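You operate a simulated robot arm through the tools that you are given. There is no shell and no other tool.

Carry out the task below with a simulated robot arm. There is one attempt and no reset: what you move stays moved.

## Task
Drain the dripper rig's tube, rack its dripper and top up the tank.
Fine: close the blue handle first; the dripper goes in the free hole of the rack; drain by the purple lever; fill to between the tank's red lines by the green handle; all three end closed, nothing runs over; the other drippers stay.

The check looks at the end state, three seconds after you hand in, the way a careful person would. Anything else that was tipped, shoved, dropped, spilled or broken makes it a failure.

## Robot
A 7-joint arm with a two-finger gripper, on a carriage that runs on a rail from [1.503, -0.003] to [-0.877, 0.002] (x, y) and turns from -107 to 225 degrees about z. Base frame: it is fixed where the carriage stands at the start and does not move with it; the origin is on the floor, on the carriage's upright axis, x ahead of it, y to its left, z up; the surface under the hand at the start is at about z = 0.865. Units: m, degrees, N and s.
It reaches about 1.269 m from its shoulder. Its first joint turns from -149.0 to 149.0 degrees. Places, roughly: blue valve handle at the dripper rig [0.8, 0.6, 0.9]; dripper [1, 0.75, 1]; dripper rig [0.8, 0.7, 1]; hole 02 of the dripper rack [1, 0.6, 0.9]. Payload 2.45 kg.
The tool frame sits at the grasp point between the pads (the TCP): z along the fingers, y along the line on which they close. The tips reach 0.026 m beyond it. The gripper opens to 0.096 m; its body begins 0.069 m behind the TCP.
Orientation is that of the tool frame in the base frame, as [roll, pitch, yaw] about the fixed x, y, z axes, in that order (R = Rz(yaw) Ry(pitch) Rx(roll)). With the fingers straight down and closing along the base's y, the tool's x points along the base's -x, its y along +y and its z along -z.

## Interface
- The arm moves only by the tool nudge_tool. Its arguments are lists of equal length, an entry for each row: "linear": the shift along the tool's x, y, z in units of 250 mm (1.0 is 250 mm), a list of three; "dr": the turn, a rotation vector about the tool's x, y, z in units of 60 degrees (1.0 is 60 degrees), a list of three. In form: {"linear": [[dx, dy, dz], ...], "dr": [[rx, ry, rz], ...]}. A call has 1 to 20 rows; each row is the pose to reach, as a shift and turn from the pose commanded when the call began, along the tool's axes at that moment. "fingers" is the closure, from 0 (fully open) to 1 (shut), set as the call begins (left out, the last holds). A call with a number of a shift or a turn outside -1 to 1 is refused whole. A row lasts 0.2 s, in which the tool goes at most 0.05 m and 8.6 degrees; a call with a longer step from one row to the next is refused whole, and so is a gripper value outside its range. Where a pose cannot be reached the arm comes as near as it can. A force on the tool above 40 N (or 10 N above the force at the start of the call, whichever is more), or a blocked arm, ends the call early, and 0.2 s more pass. The fingers move at their own pace (about 0.1698 m/s each) and stop on an object; they squeeze with about 22 N. The grip force told is the motor's: it shows also when the fingers shut on nothing. Time passes only in rows, and 0.2 s behind the last, so rows that repeat a pose let the fingers close. The reply holds the time, the measured pose of the TCP, the force on the tool along the base axes, the opening and the grip force, in the units named above and with some noise, with the torque about the TCP (base axes, N m) and any sound that the robot's microphone picked up.
- Cameras (640 x 400 px; columns grow to the right, rows downward): "scene" is now at [0.0184, 0.2267, 1.6873]; the picture's right is [0.74, -0.67, 0.00], its down [-0.34, -0.38, -0.86] and it looks along [0.58, 0.63, -0.51] (base axes); focal length 272 px, centre (320, 200). "wrist" rides on the gripper at [0.082, 0.003, -0.098] in the tool frame; the picture's right is [-0.04, 1.00, 0.00], its down [-0.73, -0.03, -0.68] and it looks along [-0.68, -0.03, 0.73] (tool axes); focal length 256 px, centre (320, 200). There is no depth. A picture from a camera that has moved, and an enlarged one, comes with that camera's place and axes in the base frame and with its lens. The place of the scene camera against the robot may be out by one fixed shift of up to 0.025 m in any direction.
- capture(camera): a new picture of that camera. No time passes.
- lift_body(by): slides the trunk up (or, below 0, down) by that many m; the arm and the scene camera ride with it, the base frame stays. It gives what a move gives, with no picture.
- roll_base(legs): drives the robot by 1 to 6 legs, each [ahead, left, turn to the left] in m, m and degrees, along the robot's own axes; the way and the turn of a leg run together, so that a leg with both is an arc; at most 1.5 m and 180 degrees a leg. The arm and the cameras ride along, it lands a little off, and it stops where it bumps. It keeps to its track: a leg is cut to what the track allows. It gives what a move gives.
- pan_tilt(pan, tilt): turns the head with the scene camera to pan (to the left, within 155 degrees either way) and tilt (down, from -29 to 69), counted from straight ahead of the robot. It gives what a move gives.
- inspect(camera, box): a new picture of the part [left, top, right, bottom] of that camera's present view, enlarged. No time passes.
- hand_in(): hands the job in; it is judged then, once.

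Places have to be worked out from the pictures, the camera data and where the tool is seen. Open the gripper and draw the arm clear of the work before you hand the job in, unless the task says otherwise.

The tools are called as a command line: name --argument value ..., lists and objects as JSON in quotes. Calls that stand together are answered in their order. nudge_tool: Moves the arm, as the interface text tells. Its arguments: {"type":"object","properties":{"linear":{"type":"array","items":{"type":"array","items":{"type":"number"}}},"dr":{"type":"array","items":{"type":"array","items":{"type":"number"}}},"fingers":{"type":"number"}},"required":["linear","dr"]} The other tools are called the same way: lift_body (by) moves the trunk up or down; roll_base (legs) drives the base; pan_tilt (pan, tilt) turns the head that bears the scene camera; capture (camera) takes a picture; inspect (camera, box) takes an enlarged picture of a part of a camera's view; hand_in () hands the job in.

At the start:

```text
time_s: 0.0
ee_pos: [0.3657, 0.8384, 1.277]
tcp_rot: [-180.0, 0.0, -179.9]
wrist_force: [0.7, 0.0, 0.3]
moment: [-0.01, -0.01, 0.01]
finger_gap: 0.0958
finger_force: 0.1
trunk travel left (down, up): [-0.65, 0.06]
robot x, y, heading: [-0.0025, -0.0034, -0.1]
head pan, tilt (commanded): [47.6, 30.7]
```

scene: 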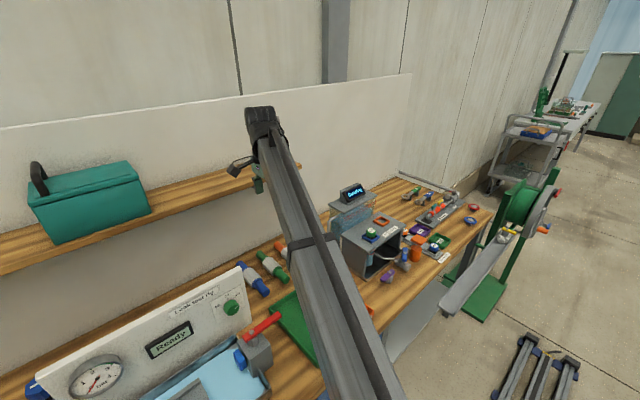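
wrist: 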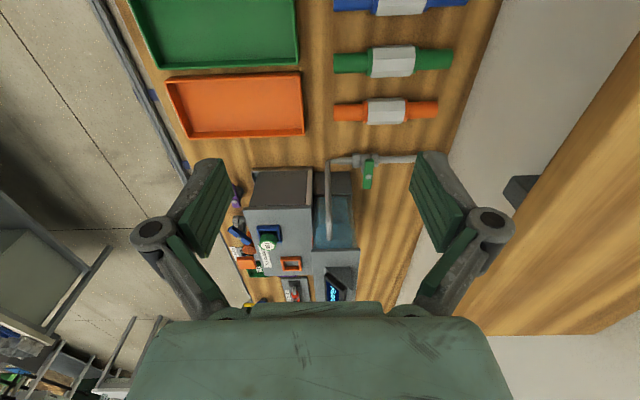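

I start by looking closer at the scene with enlarged views of the rig area.

inspect --camera "scene" --box '[300, 160, 500, 300]'

inspect --camera "wrist" --box '[200, 130, 440, 310]'

```text
2.86 times, centred on (400, 230) of scene
camera zoom: at [0.0184, 0.2267, 1.6873], right [0.74, -0.67, 0.0], down [-0.34, -0.38, -0.86], along [0.58, 0.63, -0.51], focal length 777 px, centre (91, 114)
```

zoom: 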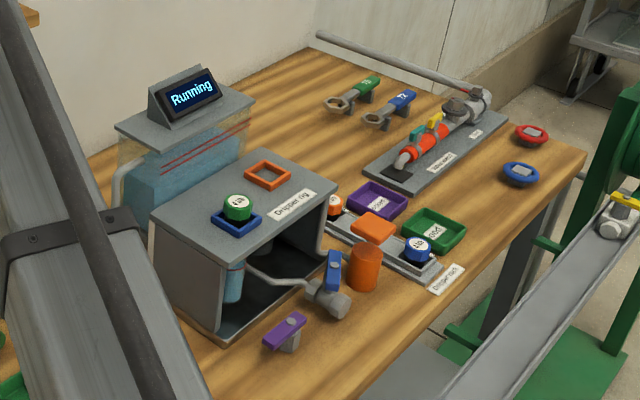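

```text
2.22 times, centred on (320, 220) of wrist
camera zoom: at [0.2856, 0.84, 1.3741], right [0.04, 1.0, 0.0], down [0.73, -0.03, 0.68], along [0.68, -0.03, -0.73], focal length 569 px, centre (320, 156)
```

zoom: 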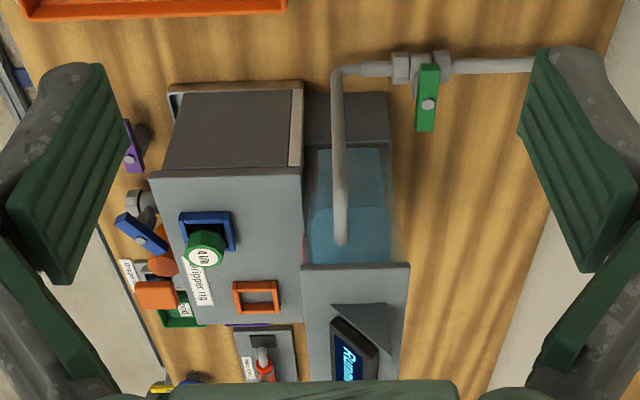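

The rig has a green-capped dripper in a blue socket, blue and purple handles in front, and a green fill handle at the back-left. I'll turn the head a little to the right and down for a view less blocked by the arm.

pan_tilt --pan 35 --tilt 35

capture --camera "scene"

```text
time_s: 0.8
ee_pos: [0.3662, 0.8378, 1.2767]
tcp_rot: [180.0, -0.1, 180.0]
wrist_force: [0.4, -0.7, -0.8]
moment: [-0.02, 0.04, 0.01]
finger_gap: 0.0959
finger_force: 0.0
trunk travel left (down, up): [-0.65, 0.06]
robot x, y, heading: [0.0018, 0.0003, -0.1]
head pan, tilt (commanded): [35.0, 35.0]
```

```text
taken
camera scene: at [0.0297, 0.2107, 1.6807], right [0.57, -0.82, 0.0], down [-0.47, -0.33, -0.82], along [0.67, 0.47, -0.57], focal length 272 px, centre (320, 200)
```

scene: 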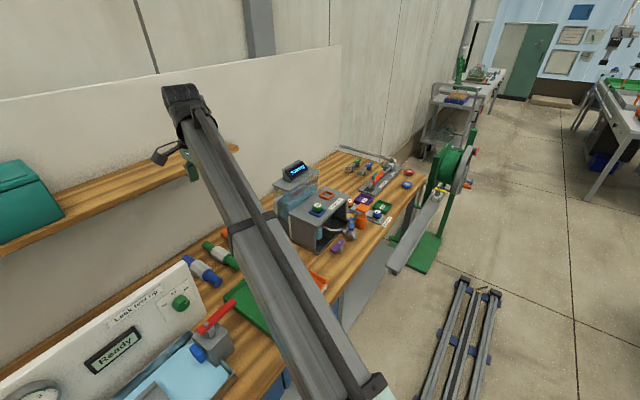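

The bench runs along x and the rig sits at about x 0.7. I'll first draw the tool back from the shelf (−y) and a bit up before driving the carriage.

nudge_tool --linear '[[0, -0.15, -0.05], [0, -0.3, -0.1], [0, -0.45, -0.15], [0, -0.6, -0.2], [0, -0.75, -0.2], [0, -0.9, -0.2], [0, -1.0, -0.2]]' --dr '[[0, 0, 0], [0, 0, 0], [0, 0, 0], [0, 0, 0], [0, 0, 0], [0, 0, 0], [0, 0, 0]]'

capture --camera "scene"

capture --camera "wrist"

```text
time_s: 2.4
ee_pos: [0.3765, 0.6056, 1.2865]
tcp_rot: [177.7, 1.3, 180.0]
wrist_force: [-0.1, -0.9, 0.9]
moment: [0.01, 0.0, 0.02]
finger_gap: 0.0961
finger_force: 0.1
out of reach, approached as far as the arm can: row 3, 4, 5, 6, 7
trunk travel left (down, up): [-0.65, 0.06]
robot x, y, heading: [0.0002, 0.0009, 0.2]
head pan, tilt (commanded): [35.0, 35.0]
```

```text
taken
camera scene: at [0.0296, 0.2097, 1.6808], right [0.57, -0.82, 0.0], down [-0.47, -0.33, -0.82], along [0.67, 0.47, -0.57], focal length 272 px, centre (320, 200)
```

scene: 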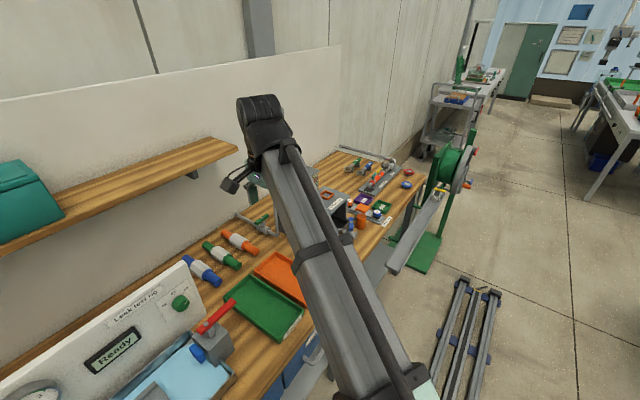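

```text
taken
camera wrist: at [0.2939, 0.6042, 1.3826], right [0.04, 1.0, 0.04], down [0.72, -0.06, 0.69], along [0.69, 0.0, -0.72], focal length 256 px, centre (320, 200)
```

wrist: 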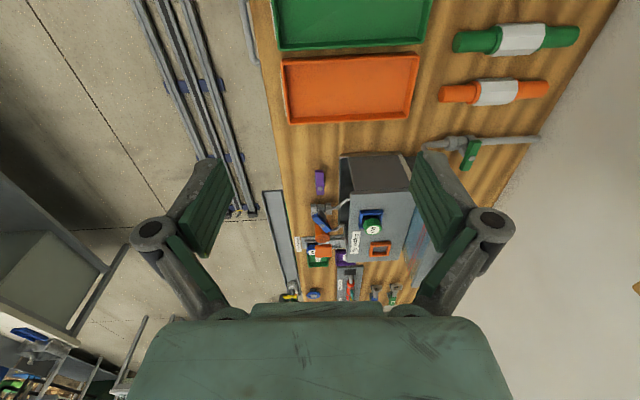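

The arm has drawn back to y≈0.61 at z≈1.29, clear above everything. Now I drive the carriage ahead along the rail to stand beside the rig.

roll_base --legs '[[0.35, 0, 0]]'

capture --camera "scene"

capture --camera "wrist"

```text
time_s: 4.6
ee_pos: [0.7236, 0.6077, 1.2858]
tcp_rot: [177.7, 1.2, -180.0]
wrist_force: [1.0, 0.2, -0.8]
moment: [0.05, 0.0, 0.04]
finger_gap: 0.0959
finger_force: 0.1
trunk travel left (down, up): [-0.65, 0.06]
robot x, y, heading: [0.3489, -0.0044, 0.3]
head pan, tilt (commanded): [35.0, 35.0]
```

```text
taken
camera scene: at [0.3768, 0.21, 1.6807], right [0.58, -0.82, 0.0], down [-0.47, -0.33, -0.82], along [0.67, 0.47, -0.57], focal length 272 px, centre (320, 200)
```

scene: 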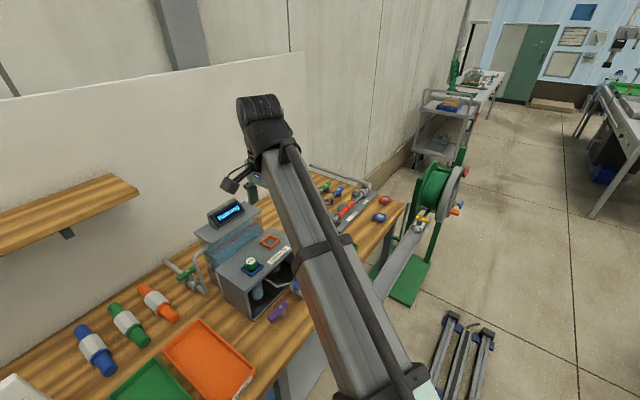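

```text
taken
camera wrist: at [0.6401, 0.6055, 1.3823], right [0.04, 1.0, 0.04], down [0.72, -0.06, 0.69], along [0.69, 0.0, -0.72], focal length 256 px, centre (320, 200)
```

wrist: 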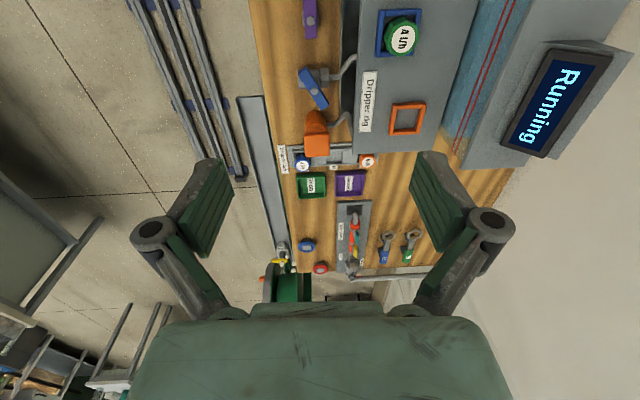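

inspect --camera "wrist" --box '[230, 0, 450, 140]'

inspect --camera "wrist" --box '[230, 70, 430, 290]'

inspect --camera "scene" --box '[140, 180, 320, 330]'

```text
2.86 times, centred on (340, 70) of wrist
camera zoom: at [0.6401, 0.6055, 1.3823], right [0.04, 1.0, 0.04], down [0.72, -0.06, 0.69], along [0.69, 0.0, -0.72], focal length 731 px, centre (263, 571)
```

zoom: 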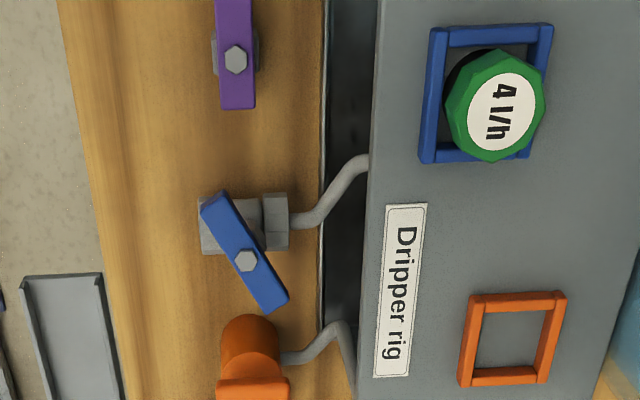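

```text
1.82 times, centred on (330, 180) of wrist
camera zoom: at [0.6401, 0.6055, 1.3823], right [0.04, 1.0, 0.04], down [0.72, -0.06, 0.69], along [0.69, 0.0, -0.72], focal length 465 px, centre (302, 236)
```

zoom: 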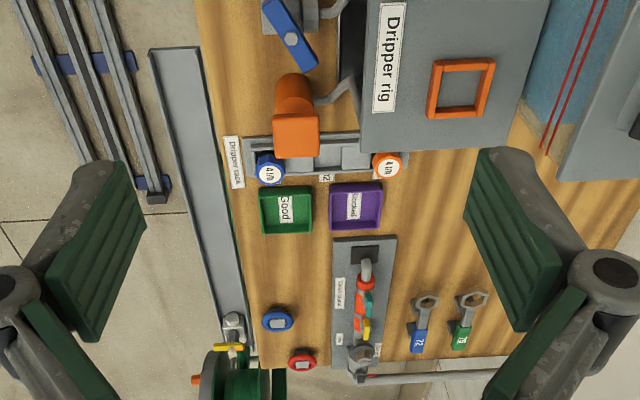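

```text
2.67 times, centred on (230, 255) of scene
camera zoom: at [0.3768, 0.21, 1.6807], right [0.58, -0.82, 0.0], down [-0.47, -0.33, -0.82], along [0.67, 0.47, -0.57], focal length 725 px, centre (560, 53)
```

zoom: 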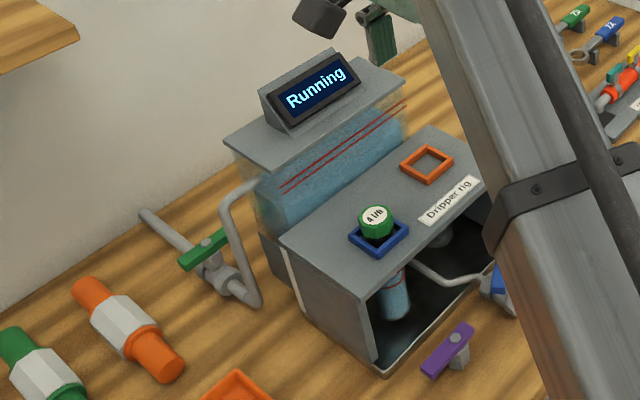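

The blue handle's pivot appears to be near (0.81, 0.61, 0.92), with its bar ~23° off the x axis while its pipe runs along y; purple and green bars lie across their pipes. I'll bring the tool lower and back to get a close wrist view of the front valves.

nudge_tool --linear '[[0.08, -0.04, 0.1], [0.16, -0.08, 0.2], [0.24, -0.12, 0.3], [0.32, -0.16, 0.4], [0.4, -0.2, 0.48]]' --dr '[[0, 0, 0], [0, 0, 0], [0, 0, 0], [0, 0, 0], [0, 0, 0]]'

capture --camera "wrist"

capture --camera "scene"

```text
time_s: 5.8
ee_pos: [0.6245, 0.5616, 1.1626]
tcp_rot: [177.6, 1.3, -179.9]
wrist_force: [-0.3, -0.3, 0.0]
moment: [0.0, 0.0, 0.05]
finger_gap: 0.0959
finger_force: 0.1
trunk travel left (down, up): [-0.65, 0.06]
robot x, y, heading: [0.348, 0.0008, 0.0]
head pan, tilt (commanded): [35.0, 35.0]
```

```text
taken
camera wrist: at [0.5418, 0.5594, 1.2583], right [0.04, 1.0, 0.04], down [0.72, -0.06, 0.69], along [0.69, 0.0, -0.72], focal length 256 px, centre (320, 200)
```

wrist: 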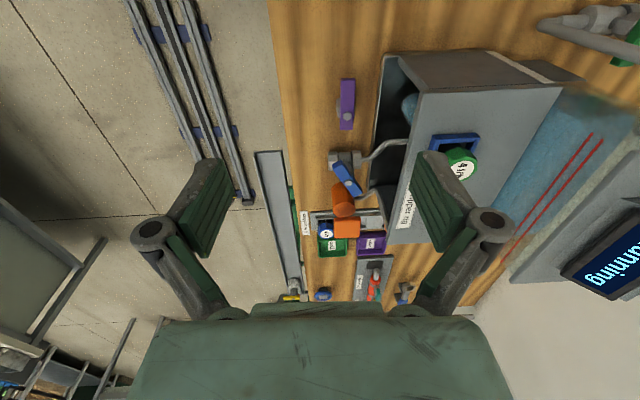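

```text
taken
camera scene: at [0.3764, 0.2098, 1.6807], right [0.58, -0.82, 0.0], down [-0.47, -0.33, -0.82], along [0.67, 0.47, -0.57], focal length 272 px, centre (320, 200)
```

scene: 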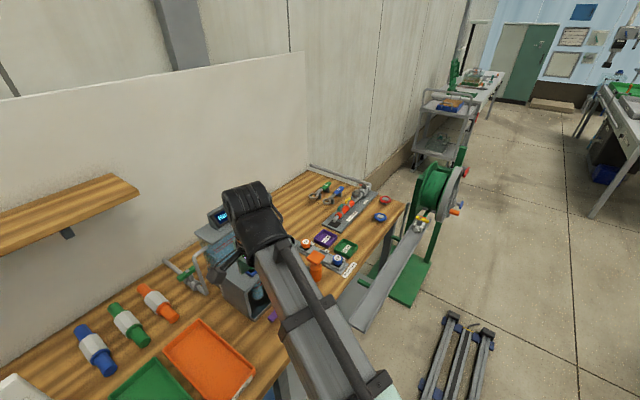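

The move landed as commanded. I'll zoom in on the valve area and the rack.

inspect --camera "wrist" --box '[280, 60, 440, 220]'

inspect --camera "wrist" --box '[290, 180, 420, 300]'

inspect --camera "scene" --box '[280, 220, 370, 290]'

```text
2.50 times, centred on (360, 140) of wrist
camera zoom: at [0.5418, 0.5594, 1.2583], right [0.04, 1.0, 0.04], down [0.72, -0.06, 0.69], along [0.69, 0.0, -0.72], focal length 640 px, centre (220, 350)
```

zoom: 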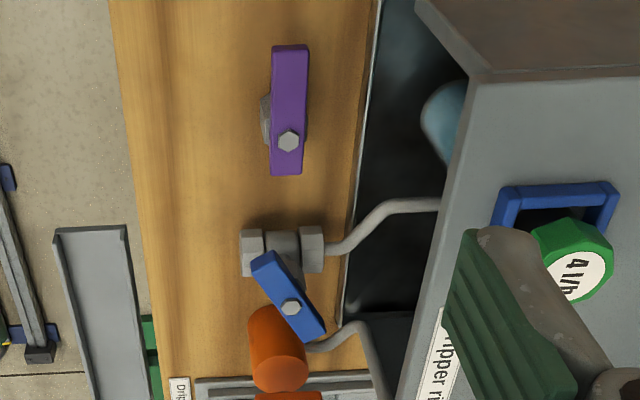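

```text
3.33 times, centred on (355, 240) of wrist
camera zoom: at [0.5418, 0.5594, 1.2583], right [0.04, 1.0, 0.04], down [0.72, -0.06, 0.69], along [0.69, 0.0, -0.72], focal length 853 px, centre (203, 67)
```

zoom: 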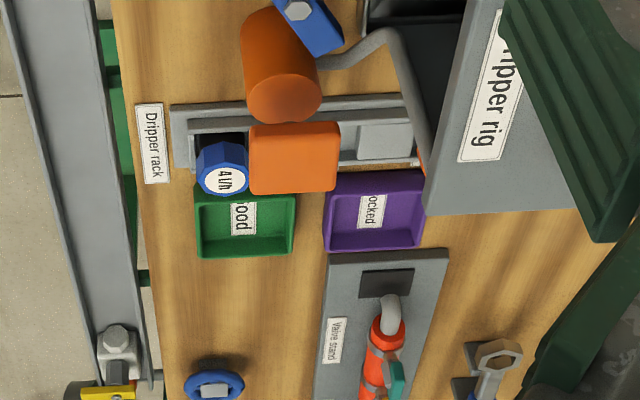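

```text
5.71 times, centred on (325, 255) of scene
camera zoom: at [0.3764, 0.2098, 1.6807], right [0.58, -0.82, 0.0], down [-0.47, -0.33, -0.82], along [0.67, 0.47, -0.57], focal length 1554 px, centre (291, -114)
```

zoom: 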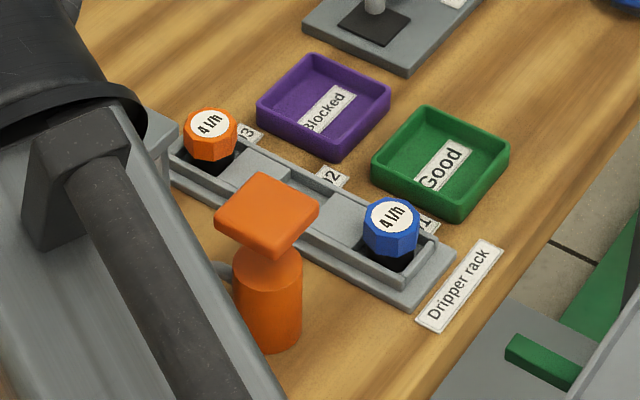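

The blue handle is a symmetric bar (~77 mm) about its bolt at (0.805, 0.606, 0.947), turned ~27° from across the pipe. The rig front is close (y≈0.66), so I'll shut the fingers and square up the tool first, then push the bar end to close it.

nudge_tool --linear '[[0, 0, 0], [0, 0, 0], [0, 0, 0]]' --dr '[[-0.02, -0.011, 0], [-0.04, -0.0217, 0], [-0.04, -0.0217, 0]]' --fingers 1.0

capture --camera "wrist"

inspect --camera "wrist" --box '[300, 40, 520, 200]'

```text
time_s: 6.6
ee_pos: [0.6255, 0.5612, 1.1629]
tcp_rot: [175.3, 2.6, -179.8]
wrist_force: [-0.5, 0.3, -0.5]
moment: [0.02, 0.02, 0.01]
finger_gap: 0.0
finger_force: 22.1
trunk travel left (down, up): [-0.65, 0.06]
robot x, y, heading: [0.3494, -0.0016, 0.0]
head pan, tilt (commanded): [35.0, 35.0]
```

```text
taken
camera wrist: at [0.5403, 0.5559, 1.2566], right [0.04, 1.0, 0.08], down [0.7, -0.08, 0.71], along [0.71, 0.03, -0.7], focal length 256 px, centre (320, 200)
```

wrist: 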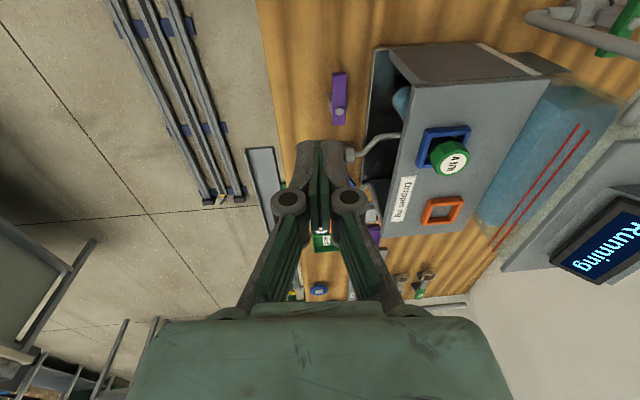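

```text
2.50 times, centred on (410, 120) of wrist
camera zoom: at [0.5403, 0.5559, 1.2566], right [0.04, 1.0, 0.08], down [0.7, -0.08, 0.71], along [0.71, 0.03, -0.7], focal length 640 px, centre (95, 400)
```

zoom: 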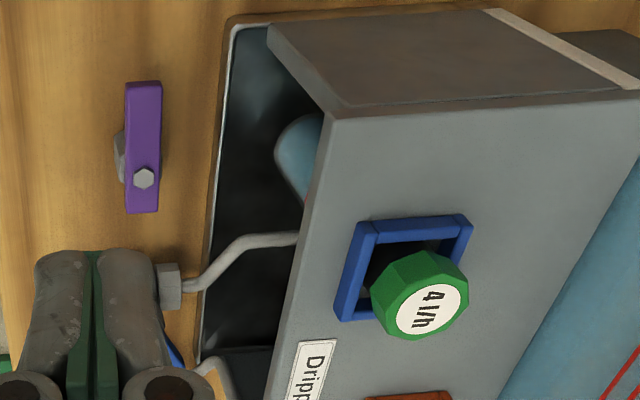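

My tilt correction went the wrong way (roll 175.3, pitch 2.6), so the sign is opposite; I'll undo it and level the tool.

nudge_tool --linear '[[0, 0, 0], [0, 0, 0], [0, 0, 0]]' --dr '[[0.04, 0.022, 0], [0.0783, 0.0433, 0], [0.0783, 0.0433, 0]]'

```text
time_s: 7.4
ee_pos: [0.6255, 0.5621, 1.1619]
tcp_rot: [-180.0, -0.1, -179.7]
wrist_force: [0.1, 0.5, 0.7]
moment: [0.02, -0.01, -0.02]
finger_gap: 0.0
finger_force: 22.2
trunk travel left (down, up): [-0.65, 0.06]
robot x, y, heading: [0.346, -0.0011, 0.2]
head pan, tilt (commanded): [35.0, 35.0]
```

Level now. I move to a spot just in front of (−y side of) the blue bar's near end, staying above it at first.

nudge_tool --linear '[[-0.12, -0.02, 0.1], [-0.24, -0.04, 0.2], [-0.36, -0.06, 0.3], [-0.48, -0.08, 0.4], [-0.598, -0.09, 0.5], [-0.598, -0.09, 0.568]]' --dr '[[0, 0, 0], [0, 0, 0], [0, 0, 0], [0, 0, 0], [0, 0, 0], [0, 0, 0]]'

capture --camera "wrist"

capture --camera "scene"

```text
time_s: 8.8
ee_pos: [0.7748, 0.5394, 1.0203]
tcp_rot: [-179.9, -0.1, -179.8]
wrist_force: [0.2, 0.9, 0.0]
moment: [0.01, -0.01, 0.01]
finger_gap: 0.0001
finger_force: 22.2
trunk travel left (down, up): [-0.65, 0.06]
robot x, y, heading: [0.3485, -0.0015, 0.1]
head pan, tilt (commanded): [35.0, 35.0]
```

```text
taken
camera wrist: at [0.6938, 0.5416, 1.1172], right [0.04, 1.0, 0.0], down [0.73, -0.03, 0.68], along [0.68, -0.02, -0.73], focal length 256 px, centre (320, 200)
```

wrist: 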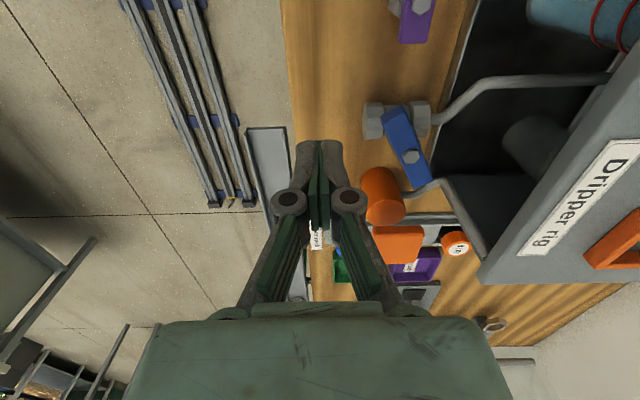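

```text
taken
camera scene: at [0.3767, 0.2099, 1.6807], right [0.58, -0.82, 0.0], down [-0.47, -0.33, -0.82], along [0.67, 0.47, -0.57], focal length 272 px, centre (320, 200)
```

scene: 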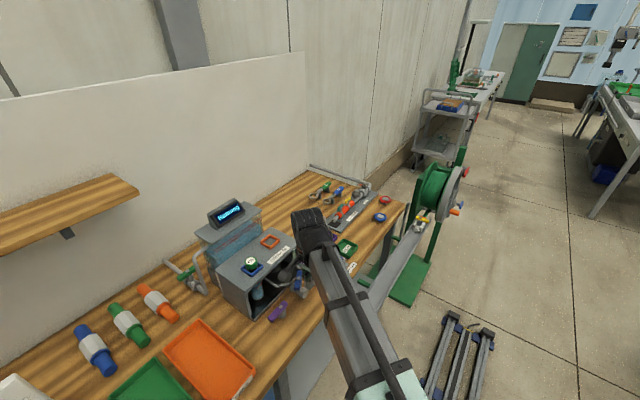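

The wrist camera now sees the blue bar and the tube inside the rig well; I'll enlarge it.

inspect --camera "wrist" --box '[340, 60, 480, 240]'

inspect --camera "wrist" --box '[420, 0, 640, 160]'

inspect --camera "scene" --box '[190, 200, 330, 330]'

```text
2.22 times, centred on (410, 150) of wrist
camera zoom: at [0.6938, 0.5416, 1.1172], right [0.04, 1.0, 0.0], down [0.73, -0.03, 0.68], along [0.68, -0.02, -0.73], focal length 569 px, centre (120, 311)
```

zoom: 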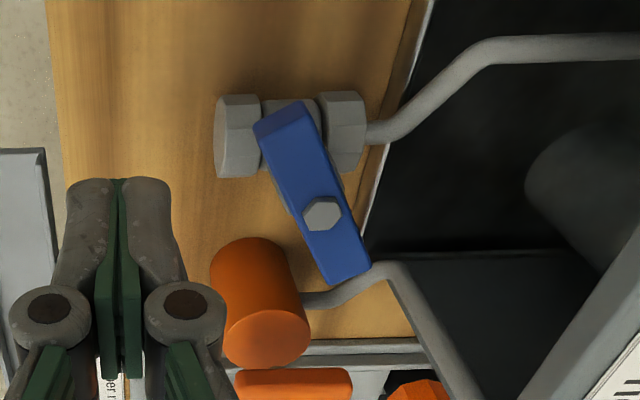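

```text
2.50 times, centred on (530, 80) of wrist
camera zoom: at [0.6938, 0.5416, 1.1172], right [0.04, 1.0, 0.0], down [0.73, -0.03, 0.68], along [0.68, -0.02, -0.73], focal length 640 px, centre (-205, 500)
```

zoom: 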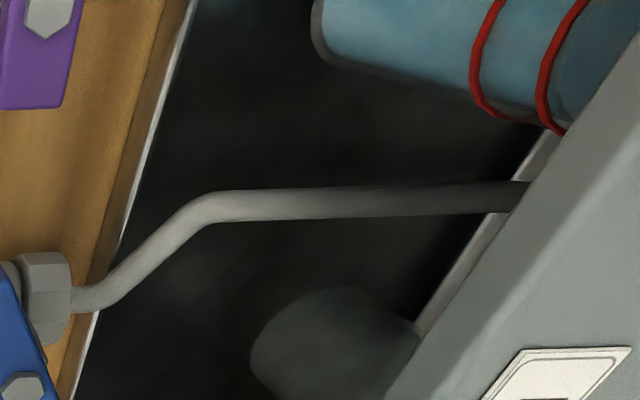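

```text
3.08 times, centred on (260, 265) of scene
camera zoom: at [0.3767, 0.2099, 1.6807], right [0.58, -0.82, 0.0], down [-0.47, -0.33, -0.82], along [0.67, 0.47, -0.57], focal length 837 px, centre (505, 0)
```

zoom: 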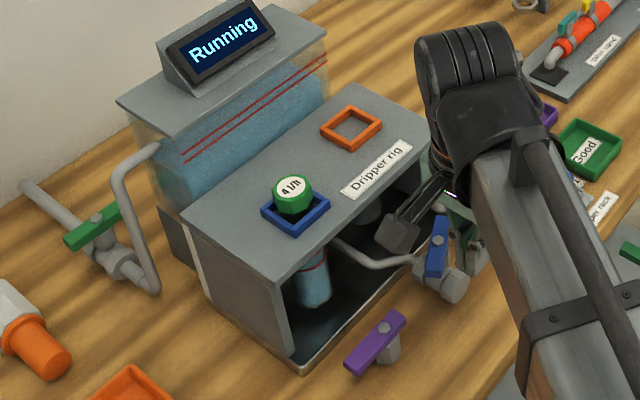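

The blue bar's ends are at ≈(0.775,0.592) and (0.841,0.629), so it must turn ~29° clockwise (seen from above) to lie across the pipe. I lower the closed fingers on its −y side, then push +y in small steps.

nudge_tool --linear '[[0, 0, 0.1], [0, 0, 0.2], [0, 0, 0.281], [0, 0.04, 0.281], [0, 0.08, 0.281]]' --dr '[[0, 0, 0], [0, 0, 0], [0, 0, 0], [0, 0, 0], [0, 0, 0]]'

inspect --camera "wrist" --box '[260, 60, 480, 240]'

inspect --camera "scene" --box '[190, 200, 330, 330]'

```text
time_s: 10.0
ee_pos: [0.7739, 0.5593, 0.9501]
tcp_rot: [-180.0, 0.1, -179.9]
wrist_force: [-0.3, 0.1, -0.2]
moment: [0.02, -0.02, 0.02]
finger_gap: 0.0
finger_force: 21.7
trunk travel left (down, up): [-0.65, 0.06]
robot x, y, heading: [0.3521, -0.0006, 0.2]
head pan, tilt (commanded): [35.0, 35.0]
```

```text
2.22 times, centred on (370, 150) of wrist
camera zoom: at [0.6939, 0.5619, 1.0477], right [0.04, 1.0, 0.0], down [0.73, -0.03, 0.68], along [0.68, -0.03, -0.73], focal length 569 px, centre (209, 311)
```

zoom: 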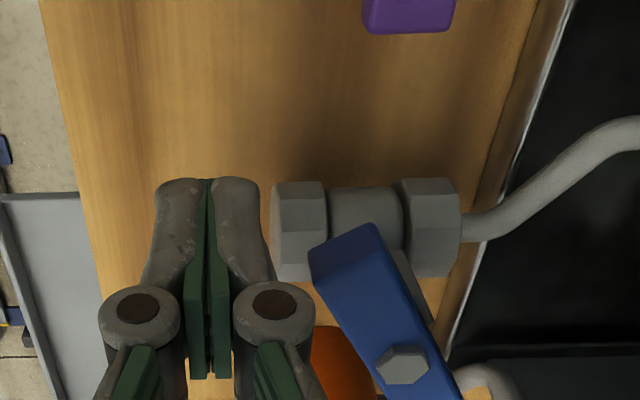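

```text
3.08 times, centred on (260, 265) of scene
camera zoom: at [0.3765, 0.21, 1.6807], right [0.58, -0.82, 0.0], down [-0.47, -0.33, -0.82], along [0.67, 0.47, -0.57], focal length 837 px, centre (505, 0)
```

zoom: 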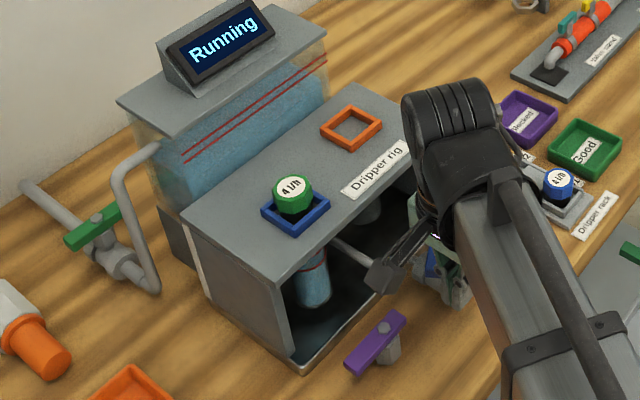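

Fingertips (z≈0.924) sit above the nut and beside the bar. Now I push slowly in +y to swing the bar toward closed.

nudge_tool --linear '[[0, 0.03, 0], [0, 0.06, 0], [0, 0.08, 0], [0, 0.092, 0]]' --dr '[[0, 0, 0], [0, 0, 0], [0, 0, 0], [0, 0, 0]]'

inspect --camera "wrist" --box '[260, 60, 480, 240]'

inspect --camera "scene" --box '[190, 200, 330, 330]'

```text
time_s: 11.0
ee_pos: [0.7768, 0.5843, 0.9505]
tcp_rot: [179.8, 0.3, -179.9]
wrist_force: [-0.3, 0.0, -0.6]
moment: [0.02, 0.06, -0.02]
finger_gap: 0.0
finger_force: 21.8
trunk travel left (down, up): [-0.65, 0.06]
robot x, y, heading: [0.3456, -0.002, 0.3]
head pan, tilt (commanded): [35.0, 35.0]
```

```text
2.22 times, centred on (370, 150) of wrist
camera zoom: at [0.6974, 0.5864, 1.0475], right [0.04, 1.0, 0.0], down [0.73, -0.03, 0.68], along [0.68, -0.02, -0.73], focal length 569 px, centre (209, 311)
```

zoom: 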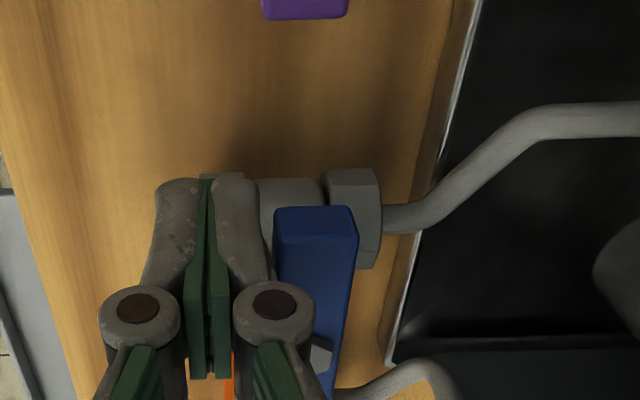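

```text
3.08 times, centred on (260, 265) of scene
camera zoom: at [0.3778, 0.2101, 1.6807], right [0.58, -0.82, 0.0], down [-0.47, -0.33, -0.82], along [0.67, 0.47, -0.57], focal length 837 px, centre (505, 0)
```

zoom: 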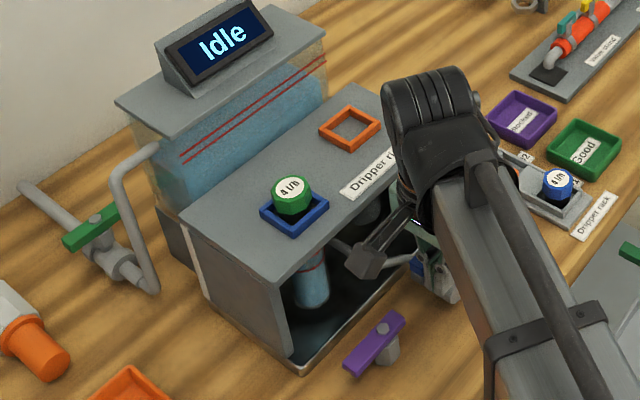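

The display switched from "Running" to "Idle" and the bar now lies along x, i.e. across the pipe. I'll press 2 mm more to feel whether it's against its stop, then back off.

nudge_tool --linear '[[0, 0.005, 0], [0, 0.008, 0], [0, 0.008, 0]]' --dr '[[0, 0, 0], [0, 0, 0], [0, 0, 0]]'

inspect --camera "wrist" --box '[260, 60, 480, 240]'

```text
time_s: 11.8
ee_pos: [0.7747, 0.5844, 0.9508]
tcp_rot: [-180.0, -0.1, -179.8]
wrist_force: [0.7, -0.7, 0.4]
moment: [0.0, 0.02, -0.01]
finger_gap: 0.0
finger_force: 22.5
trunk travel left (down, up): [-0.65, 0.06]
robot x, y, heading: [0.3455, 0.0009, 0.0]
head pan, tilt (commanded): [35.0, 35.0]
```

```text
2.22 times, centred on (370, 150) of wrist
camera zoom: at [0.6944, 0.5868, 1.0478], right [0.04, 1.0, 0.0], down [0.73, -0.03, 0.68], along [0.68, -0.03, -0.73], focal length 569 px, centre (209, 311)
```

zoom: 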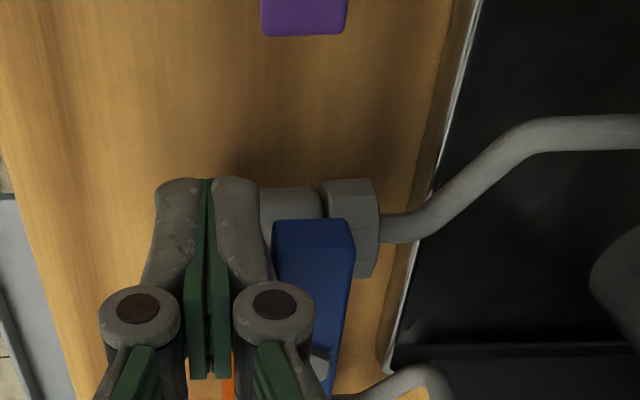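

The bar is square across the pipe with negligible force; blue is closed. I back off and rise, then move left to view the purple lever closely.

nudge_tool --linear '[[0, -0.08, 0], [0, -0.16, 0], [0, -0.16, -0.15], [0, -0.16, -0.3], [0.15, -0.16, -0.4], [0.3, -0.16, -0.4], [0.45, -0.16, -0.4], [0.6, -0.16, -0.4], [0.68, -0.16, -0.4]]' --dr '[[0, 0, 0], [0, 0, 0], [0, 0, 0], [0, 0, 0], [0, 0, 0], [0, 0, 0], [0, 0, 0], [0, 0, 0], [0, 0, 0]]'

capture --camera "wrist"

capture --camera "scene"

```text
time_s: 13.8
ee_pos: [0.605, 0.543, 1.0486]
tcp_rot: [179.9, 0.0, -179.9]
wrist_force: [0.1, -0.1, -0.1]
moment: [0.0, 0.0, 0.0]
finger_gap: 0.0003
finger_force: 22.4
trunk travel left (down, up): [-0.65, 0.06]
robot x, y, heading: [0.3482, -0.0039, 0.2]
head pan, tilt (commanded): [35.0, 35.0]
```

```text
taken
camera wrist: at [0.524, 0.5464, 1.1472], right [0.04, 1.0, 0.0], down [0.73, -0.03, 0.68], along [0.68, -0.03, -0.73], focal length 256 px, centre (320, 200)
```

wrist: 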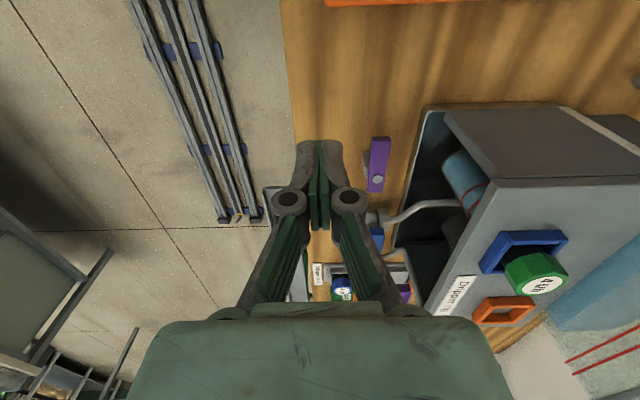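

```text
taken
camera scene: at [0.3763, 0.2099, 1.6807], right [0.58, -0.82, 0.0], down [-0.47, -0.33, -0.82], along [0.67, 0.47, -0.57], focal length 272 px, centre (320, 200)
```

scene: 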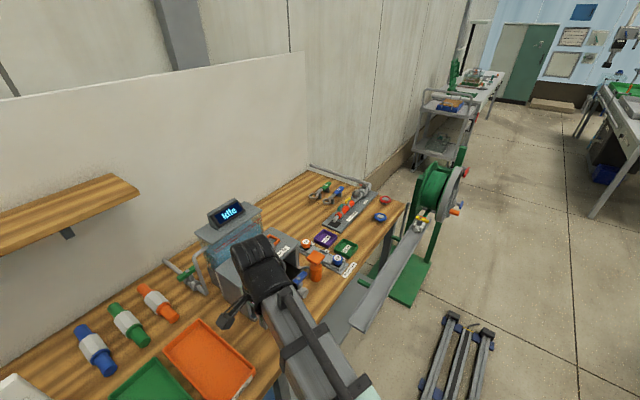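

inspect --camera "wrist" --box '[330, 100, 500, 260]'

inspect --camera "scene" --box '[280, 220, 370, 300]'

inspect --camera "scene" --box '[150, 190, 280, 310]'

```text
2.50 times, centred on (415, 180) of wrist
camera zoom: at [0.524, 0.5464, 1.1472], right [0.04, 1.0, 0.0], down [0.73, -0.03, 0.68], along [0.68, -0.03, -0.73], focal length 640 px, centre (82, 250)
```

zoom: 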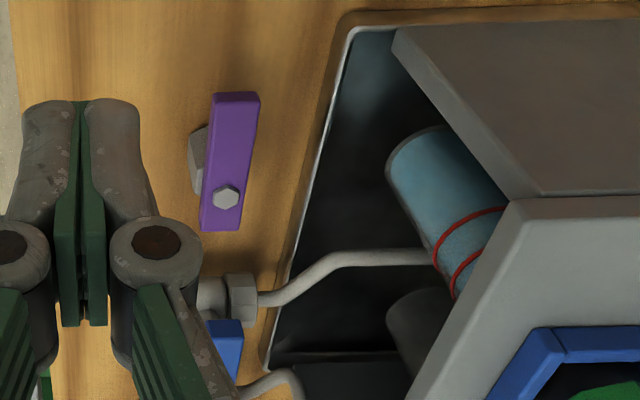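

```text
5.00 times, centred on (325, 260) of scene
camera zoom: at [0.3763, 0.2099, 1.6807], right [0.58, -0.82, 0.0], down [-0.47, -0.33, -0.82], along [0.67, 0.47, -0.57], focal length 1360 px, centre (295, -100)
```

zoom: 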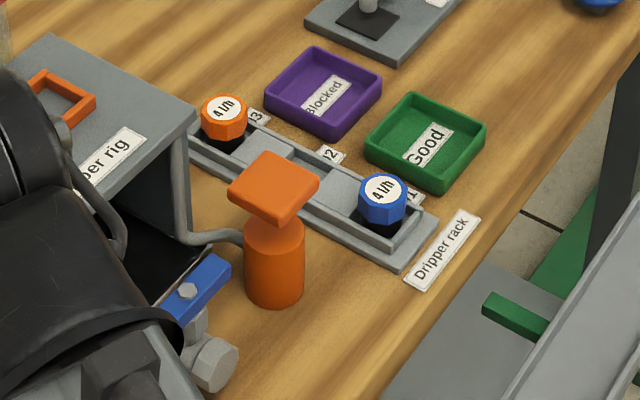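

```text
3.33 times, centred on (215, 250) of scene
camera zoom: at [0.3763, 0.2099, 1.6807], right [0.58, -0.82, 0.0], down [-0.47, -0.33, -0.82], along [0.67, 0.47, -0.57], focal length 907 px, centre (670, 33)
```

zoom: 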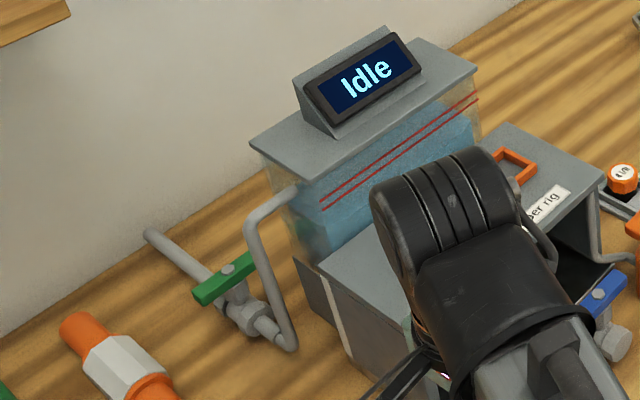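

Two views put the purple lever's bolt at ≈(0.710, 0.606, 0.915), bar from x≈0.66 to 0.73 with the long end toward −x; rig front is y≈0.668, rig top z≈1.005. I'll open the fingers partly and hover over the long end to straddle it.

nudge_tool --linear '[[-0.08, 0.06, 0], [-0.16, 0.13, 0.06], [-0.24, 0.2, 0.12], [-0.292, 0.246, 0.194], [-0.292, 0.246, 0.194]]' --dr '[[0, 0, 0], [0, 0, 0], [0, 0, 0], [0, 0, 0], [0, 0, 0]]' --fingers 0.53

capture --camera "wrist"

capture --camera "scene"

```text
time_s: 15.0
ee_pos: [0.6785, 0.606, 1.0026]
tcp_rot: [-179.9, 0.0, -179.8]
wrist_force: [0.1, 0.1, 1.0]
moment: [-0.01, -0.01, 0.0]
finger_gap: 0.0451
finger_force: 0.0
trunk travel left (down, up): [-0.65, 0.06]
robot x, y, heading: [0.3465, -0.0021, 0.3]
head pan, tilt (commanded): [35.0, 35.0]
```

```text
taken
camera wrist: at [0.5975, 0.6084, 1.0993], right [0.04, 1.0, 0.0], down [0.73, -0.03, 0.68], along [0.68, -0.03, -0.73], focal length 256 px, centre (320, 200)
```

wrist: 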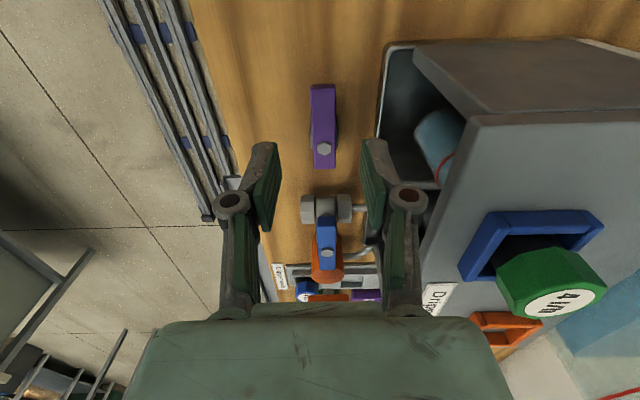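

```text
taken
camera scene: at [0.3766, 0.2101, 1.6807], right [0.58, -0.82, 0.0], down [-0.47, -0.33, -0.82], along [0.67, 0.47, -0.57], focal length 272 px, centre (320, 200)
```

scene: 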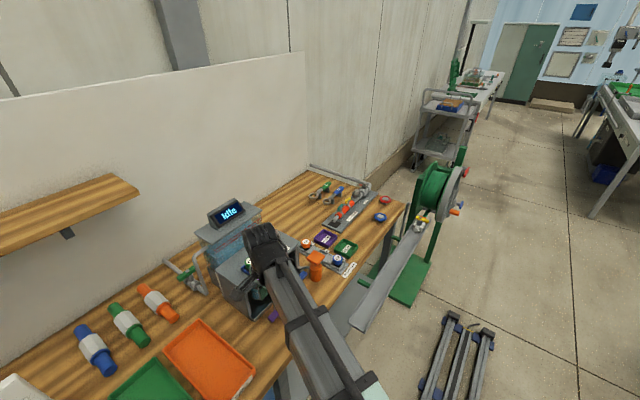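

The lever is centred between the fingers. I descend so the tips straddle its sides and close on it.

nudge_tool --linear '[[0, 0, 0.12], [0, 0, 0.24], [0, 0, 0.332]]' --dr '[[0, 0, 0], [0, 0, 0], [0, 0, 0]]'

nudge_tool --linear '[[0, 0, 0], [0, 0, 0], [0, 0, 0]]' --dr '[[0, 0, 0], [0, 0, 0], [0, 0, 0]]' --fingers 1.0

capture --camera "wrist"

```text
time_s: 15.8
ee_pos: [0.6778, 0.6064, 0.9194]
tcp_rot: [180.0, 0.0, -179.9]
wrist_force: [-0.5, 0.2, -0.4]
moment: [0.01, 0.0, 0.02]
finger_gap: 0.0452
finger_force: 0.1
trunk travel left (down, up): [-0.65, 0.06]
robot x, y, heading: [0.3466, 0.0, 0.3]
head pan, tilt (commanded): [35.0, 35.0]
```

```text
time_s: 16.6
ee_pos: [0.6789, 0.6082, 0.9182]
tcp_rot: [179.7, 0.1, -179.8]
wrist_force: [1.8, 16.0, 5.7]
moment: [0.53, -0.08, 0.58]
finger_gap: 0.02
finger_force: 44.9
trunk travel left (down, up): [-0.65, 0.06]
robot x, y, heading: [0.3417, -0.0036, 0.2]
head pan, tilt (commanded): [35.0, 35.0]
```

```text
taken
camera wrist: at [0.5978, 0.6101, 1.0162], right [0.04, 1.0, 0.0], down [0.73, -0.03, 0.68], along [0.68, -0.02, -0.73], focal length 256 px, centre (320, 200)
```

wrist: 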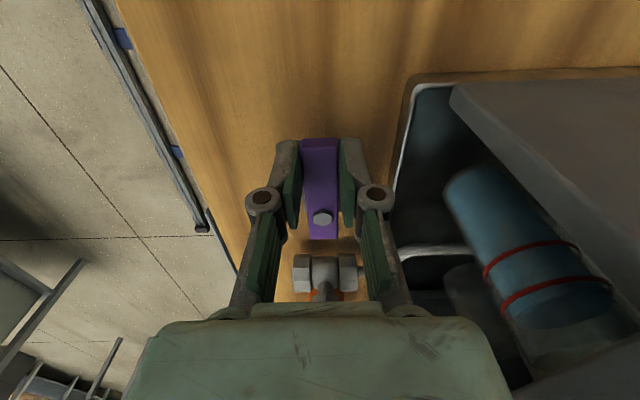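

The lever is gripped (gap 20 mm), with ~16 N sideways since it sits slightly toward +y. I'll shift 2 mm toward +y to relieve that and see how it reacts.

nudge_tool --linear '[[0, 0.004, 0], [0, 0.008, 0], [0, 0.008, 0]]' --dr '[[0, 0, 0], [0, 0, 0], [0, 0, 0]]'

inspect --camera "wrist" --box '[260, 120, 400, 260]'

```text
time_s: 17.4
ee_pos: [0.6771, 0.6075, 0.9175]
tcp_rot: [180.0, 0.0, 180.0]
wrist_force: [4.2, 13.4, 11.0]
moment: [0.31, 0.2, 0.44]
finger_gap: 0.0197
finger_force: 44.6
trunk travel left (down, up): [-0.65, 0.06]
robot x, y, heading: [0.3471, -0.0013, 0.3]
head pan, tilt (commanded): [35.0, 35.0]
```

```text
2.86 times, centred on (330, 190) of wrist
camera zoom: at [0.5978, 0.6106, 1.0162], right [0.04, 1.0, 0.0], down [0.73, -0.03, 0.68], along [0.68, -0.03, -0.73], focal length 731 px, centre (291, 229)
```

zoom: 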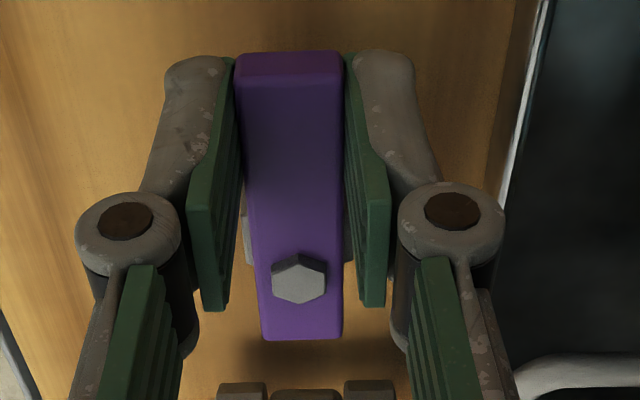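

Lever is parallel to x and firmly held. I'll test a small 6° turn about its bolt toward −y (away from the rig) and watch the force.

nudge_tool --linear '[[-0.0003, -0.0068, 0], [-0.0007, -0.0136, 0], [-0.0007, -0.0136, 0]]' --dr '[[0, 0, -0.05], [0, 0, -0.1], [0, 0, -0.1]]'

inspect --camera "wrist" --box '[260, 120, 400, 260]'

```text
time_s: 18.2
ee_pos: [0.6787, 0.6039, 0.9189]
tcp_rot: [180.0, 0.0, -173.8]
wrist_force: [6.8, 8.8, 10.1]
moment: [0.17, -0.3, 0.28]
finger_gap: 0.0201
finger_force: 44.5
trunk travel left (down, up): [-0.65, 0.06]
robot x, y, heading: [0.3471, -0.0028, 0.4]
head pan, tilt (commanded): [35.0, 35.0]
```

```text
2.86 times, centred on (330, 190) of wrist
camera zoom: at [0.5981, 0.5983, 1.0162], right [-0.07, 1.0, 0.0], down [0.73, 0.05, 0.68], along [0.68, 0.05, -0.73], focal length 731 px, centre (291, 229)
```

zoom: 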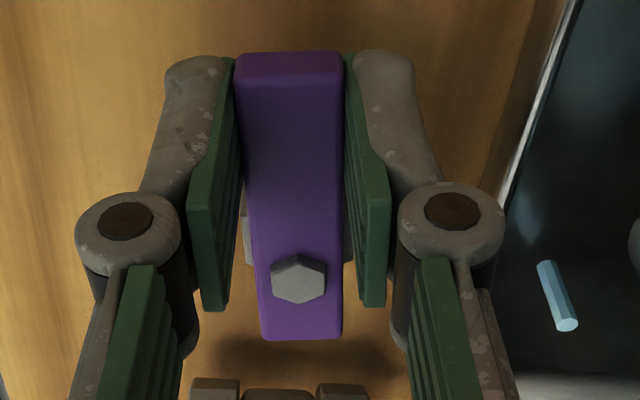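

The lever turned with the tool and a stream of water appeared below the tube, so −y is the opening direction. I continue the arc by a further 60°.

nudge_tool --linear '[[-0.0013, -0.0181, 0], [-0.005, -0.0358, 0], [-0.0112, -0.0529, 0], [-0.0198, -0.0689, 0], [-0.0304, -0.0836, 0], [-0.043, -0.0966, 0], [-0.0573, -0.1078, 0], [-0.065, -0.1126, 0]]' --dr '[[0, 0, -0.1333], [0, 0, -0.2667], [0, 0, -0.4], [0, 0, -0.5333], [0, 0, -0.6667], [0, 0, -0.8], [0, 0, -0.9333], [0, 0, -1.0]]'

capture --camera "wrist"

inspect --camera "scene" --box '[190, 200, 330, 330]'

```text
time_s: 20.0
ee_pos: [0.7, 0.575, 0.9179]
tcp_rot: [-180.0, -0.1, -113.8]
wrist_force: [16.1, -17.3, -1.9]
moment: [-0.07, -0.41, -0.79]
finger_gap: 0.0199
finger_force: 45.3
trunk travel left (down, up): [-0.65, 0.06]
robot x, y, heading: [0.3505, -0.0019, 0.2]
head pan, tilt (commanded): [35.0, 35.0]
```

```text
taken
camera wrist: at [0.6644, 0.5019, 1.0163], right [-0.9, 0.44, 0.0], down [0.32, 0.66, 0.68], along [0.3, 0.61, -0.74], focal length 256 px, centre (320, 200)
```

wrist: 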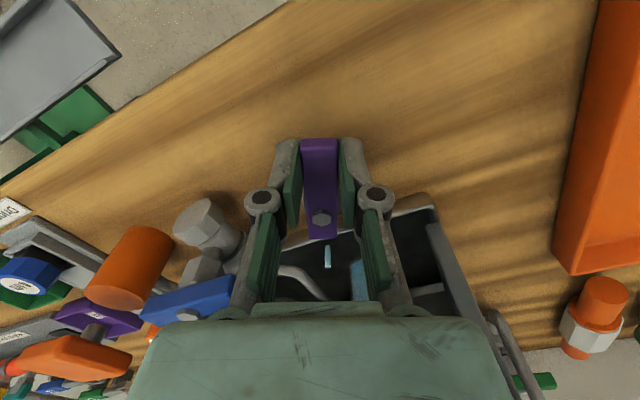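

```text
3.08 times, centred on (260, 265) of scene
camera zoom: at [0.3786, 0.2081, 1.6808], right [0.58, -0.82, 0.0], down [-0.47, -0.33, -0.82], along [0.67, 0.47, -0.57], focal length 837 px, centre (505, 0)
```

zoom: 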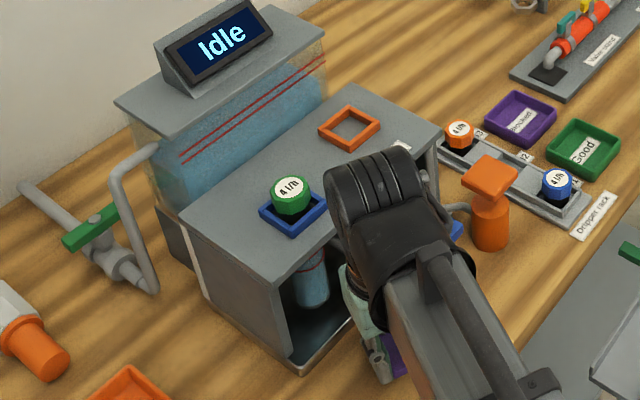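

The lever is open ~66° and the stream runs inside the rig. I hold here and let the tube drain, then check the level.

nudge_tool --linear '[[0, 0, 0], [0, 0, 0], [0, 0, 0], [0, 0, 0], [0, 0, 0], [0, 0, 0], [0, 0, 0], [0, 0, 0], [0, 0, 0], [0, 0, 0], [0, 0, 0], [0, 0, 0], [0, 0, 0], [0, 0, 0], [0, 0, 0]]' --dr '[[0, 0, 0], [0, 0, 0], [0, 0, 0], [0, 0, 0], [0, 0, 0], [0, 0, 0], [0, 0, 0], [0, 0, 0], [0, 0, 0], [0, 0, 0], [0, 0, 0], [0, 0, 0], [0, 0, 0], [0, 0, 0], [0, 0, 0]]'

inspect --camera "scene" --box '[250, 260, 330, 330]'

inspect --camera "wrist" --box '[260, 180, 460, 310]'

```text
time_s: 23.2
ee_pos: [0.6998, 0.5767, 0.9188]
tcp_rot: [-179.8, 0.0, -113.9]
wrist_force: [13.2, -29.7, -17.7]
moment: [-0.26, -0.49, -0.85]
finger_gap: 0.0197
finger_force: 45.1
trunk travel left (down, up): [-0.65, 0.06]
robot x, y, heading: [0.3437, 0.0006, 0.2]
head pan, tilt (commanded): [35.0, 35.0]
```

```text
5.71 times, centred on (290, 295) of scene
camera zoom: at [0.3788, 0.208, 1.6809], right [0.58, -0.82, 0.0], down [-0.47, -0.33, -0.82], along [0.67, 0.47, -0.57], focal length 1554 px, centre (491, -343)
```

zoom: 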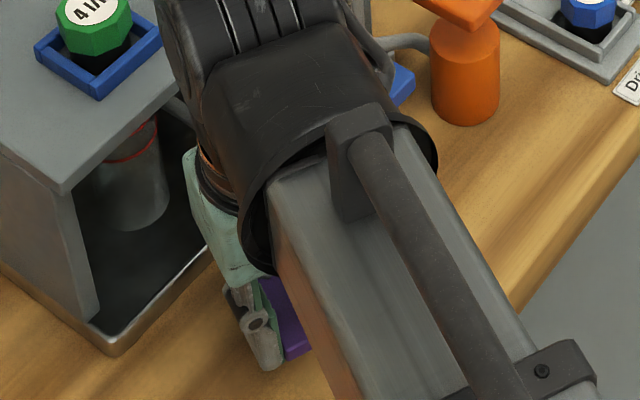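

```text
3.08 times, centred on (360, 245) of wrist
camera zoom: at [0.6642, 0.5022, 1.0164], right [-0.9, 0.44, 0.0], down [0.32, 0.66, 0.68], along [0.3, 0.61, -0.74], focal length 788 px, centre (197, 62)
```

zoom: 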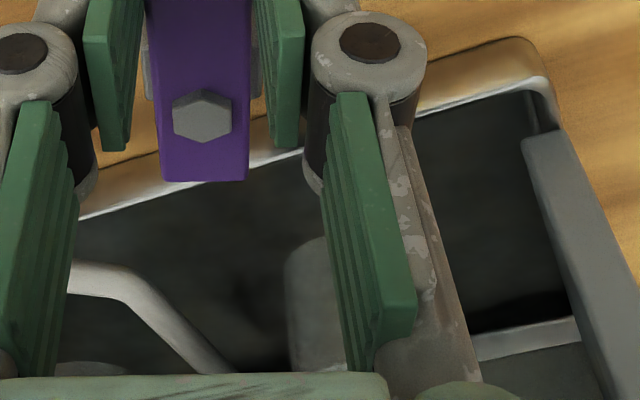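

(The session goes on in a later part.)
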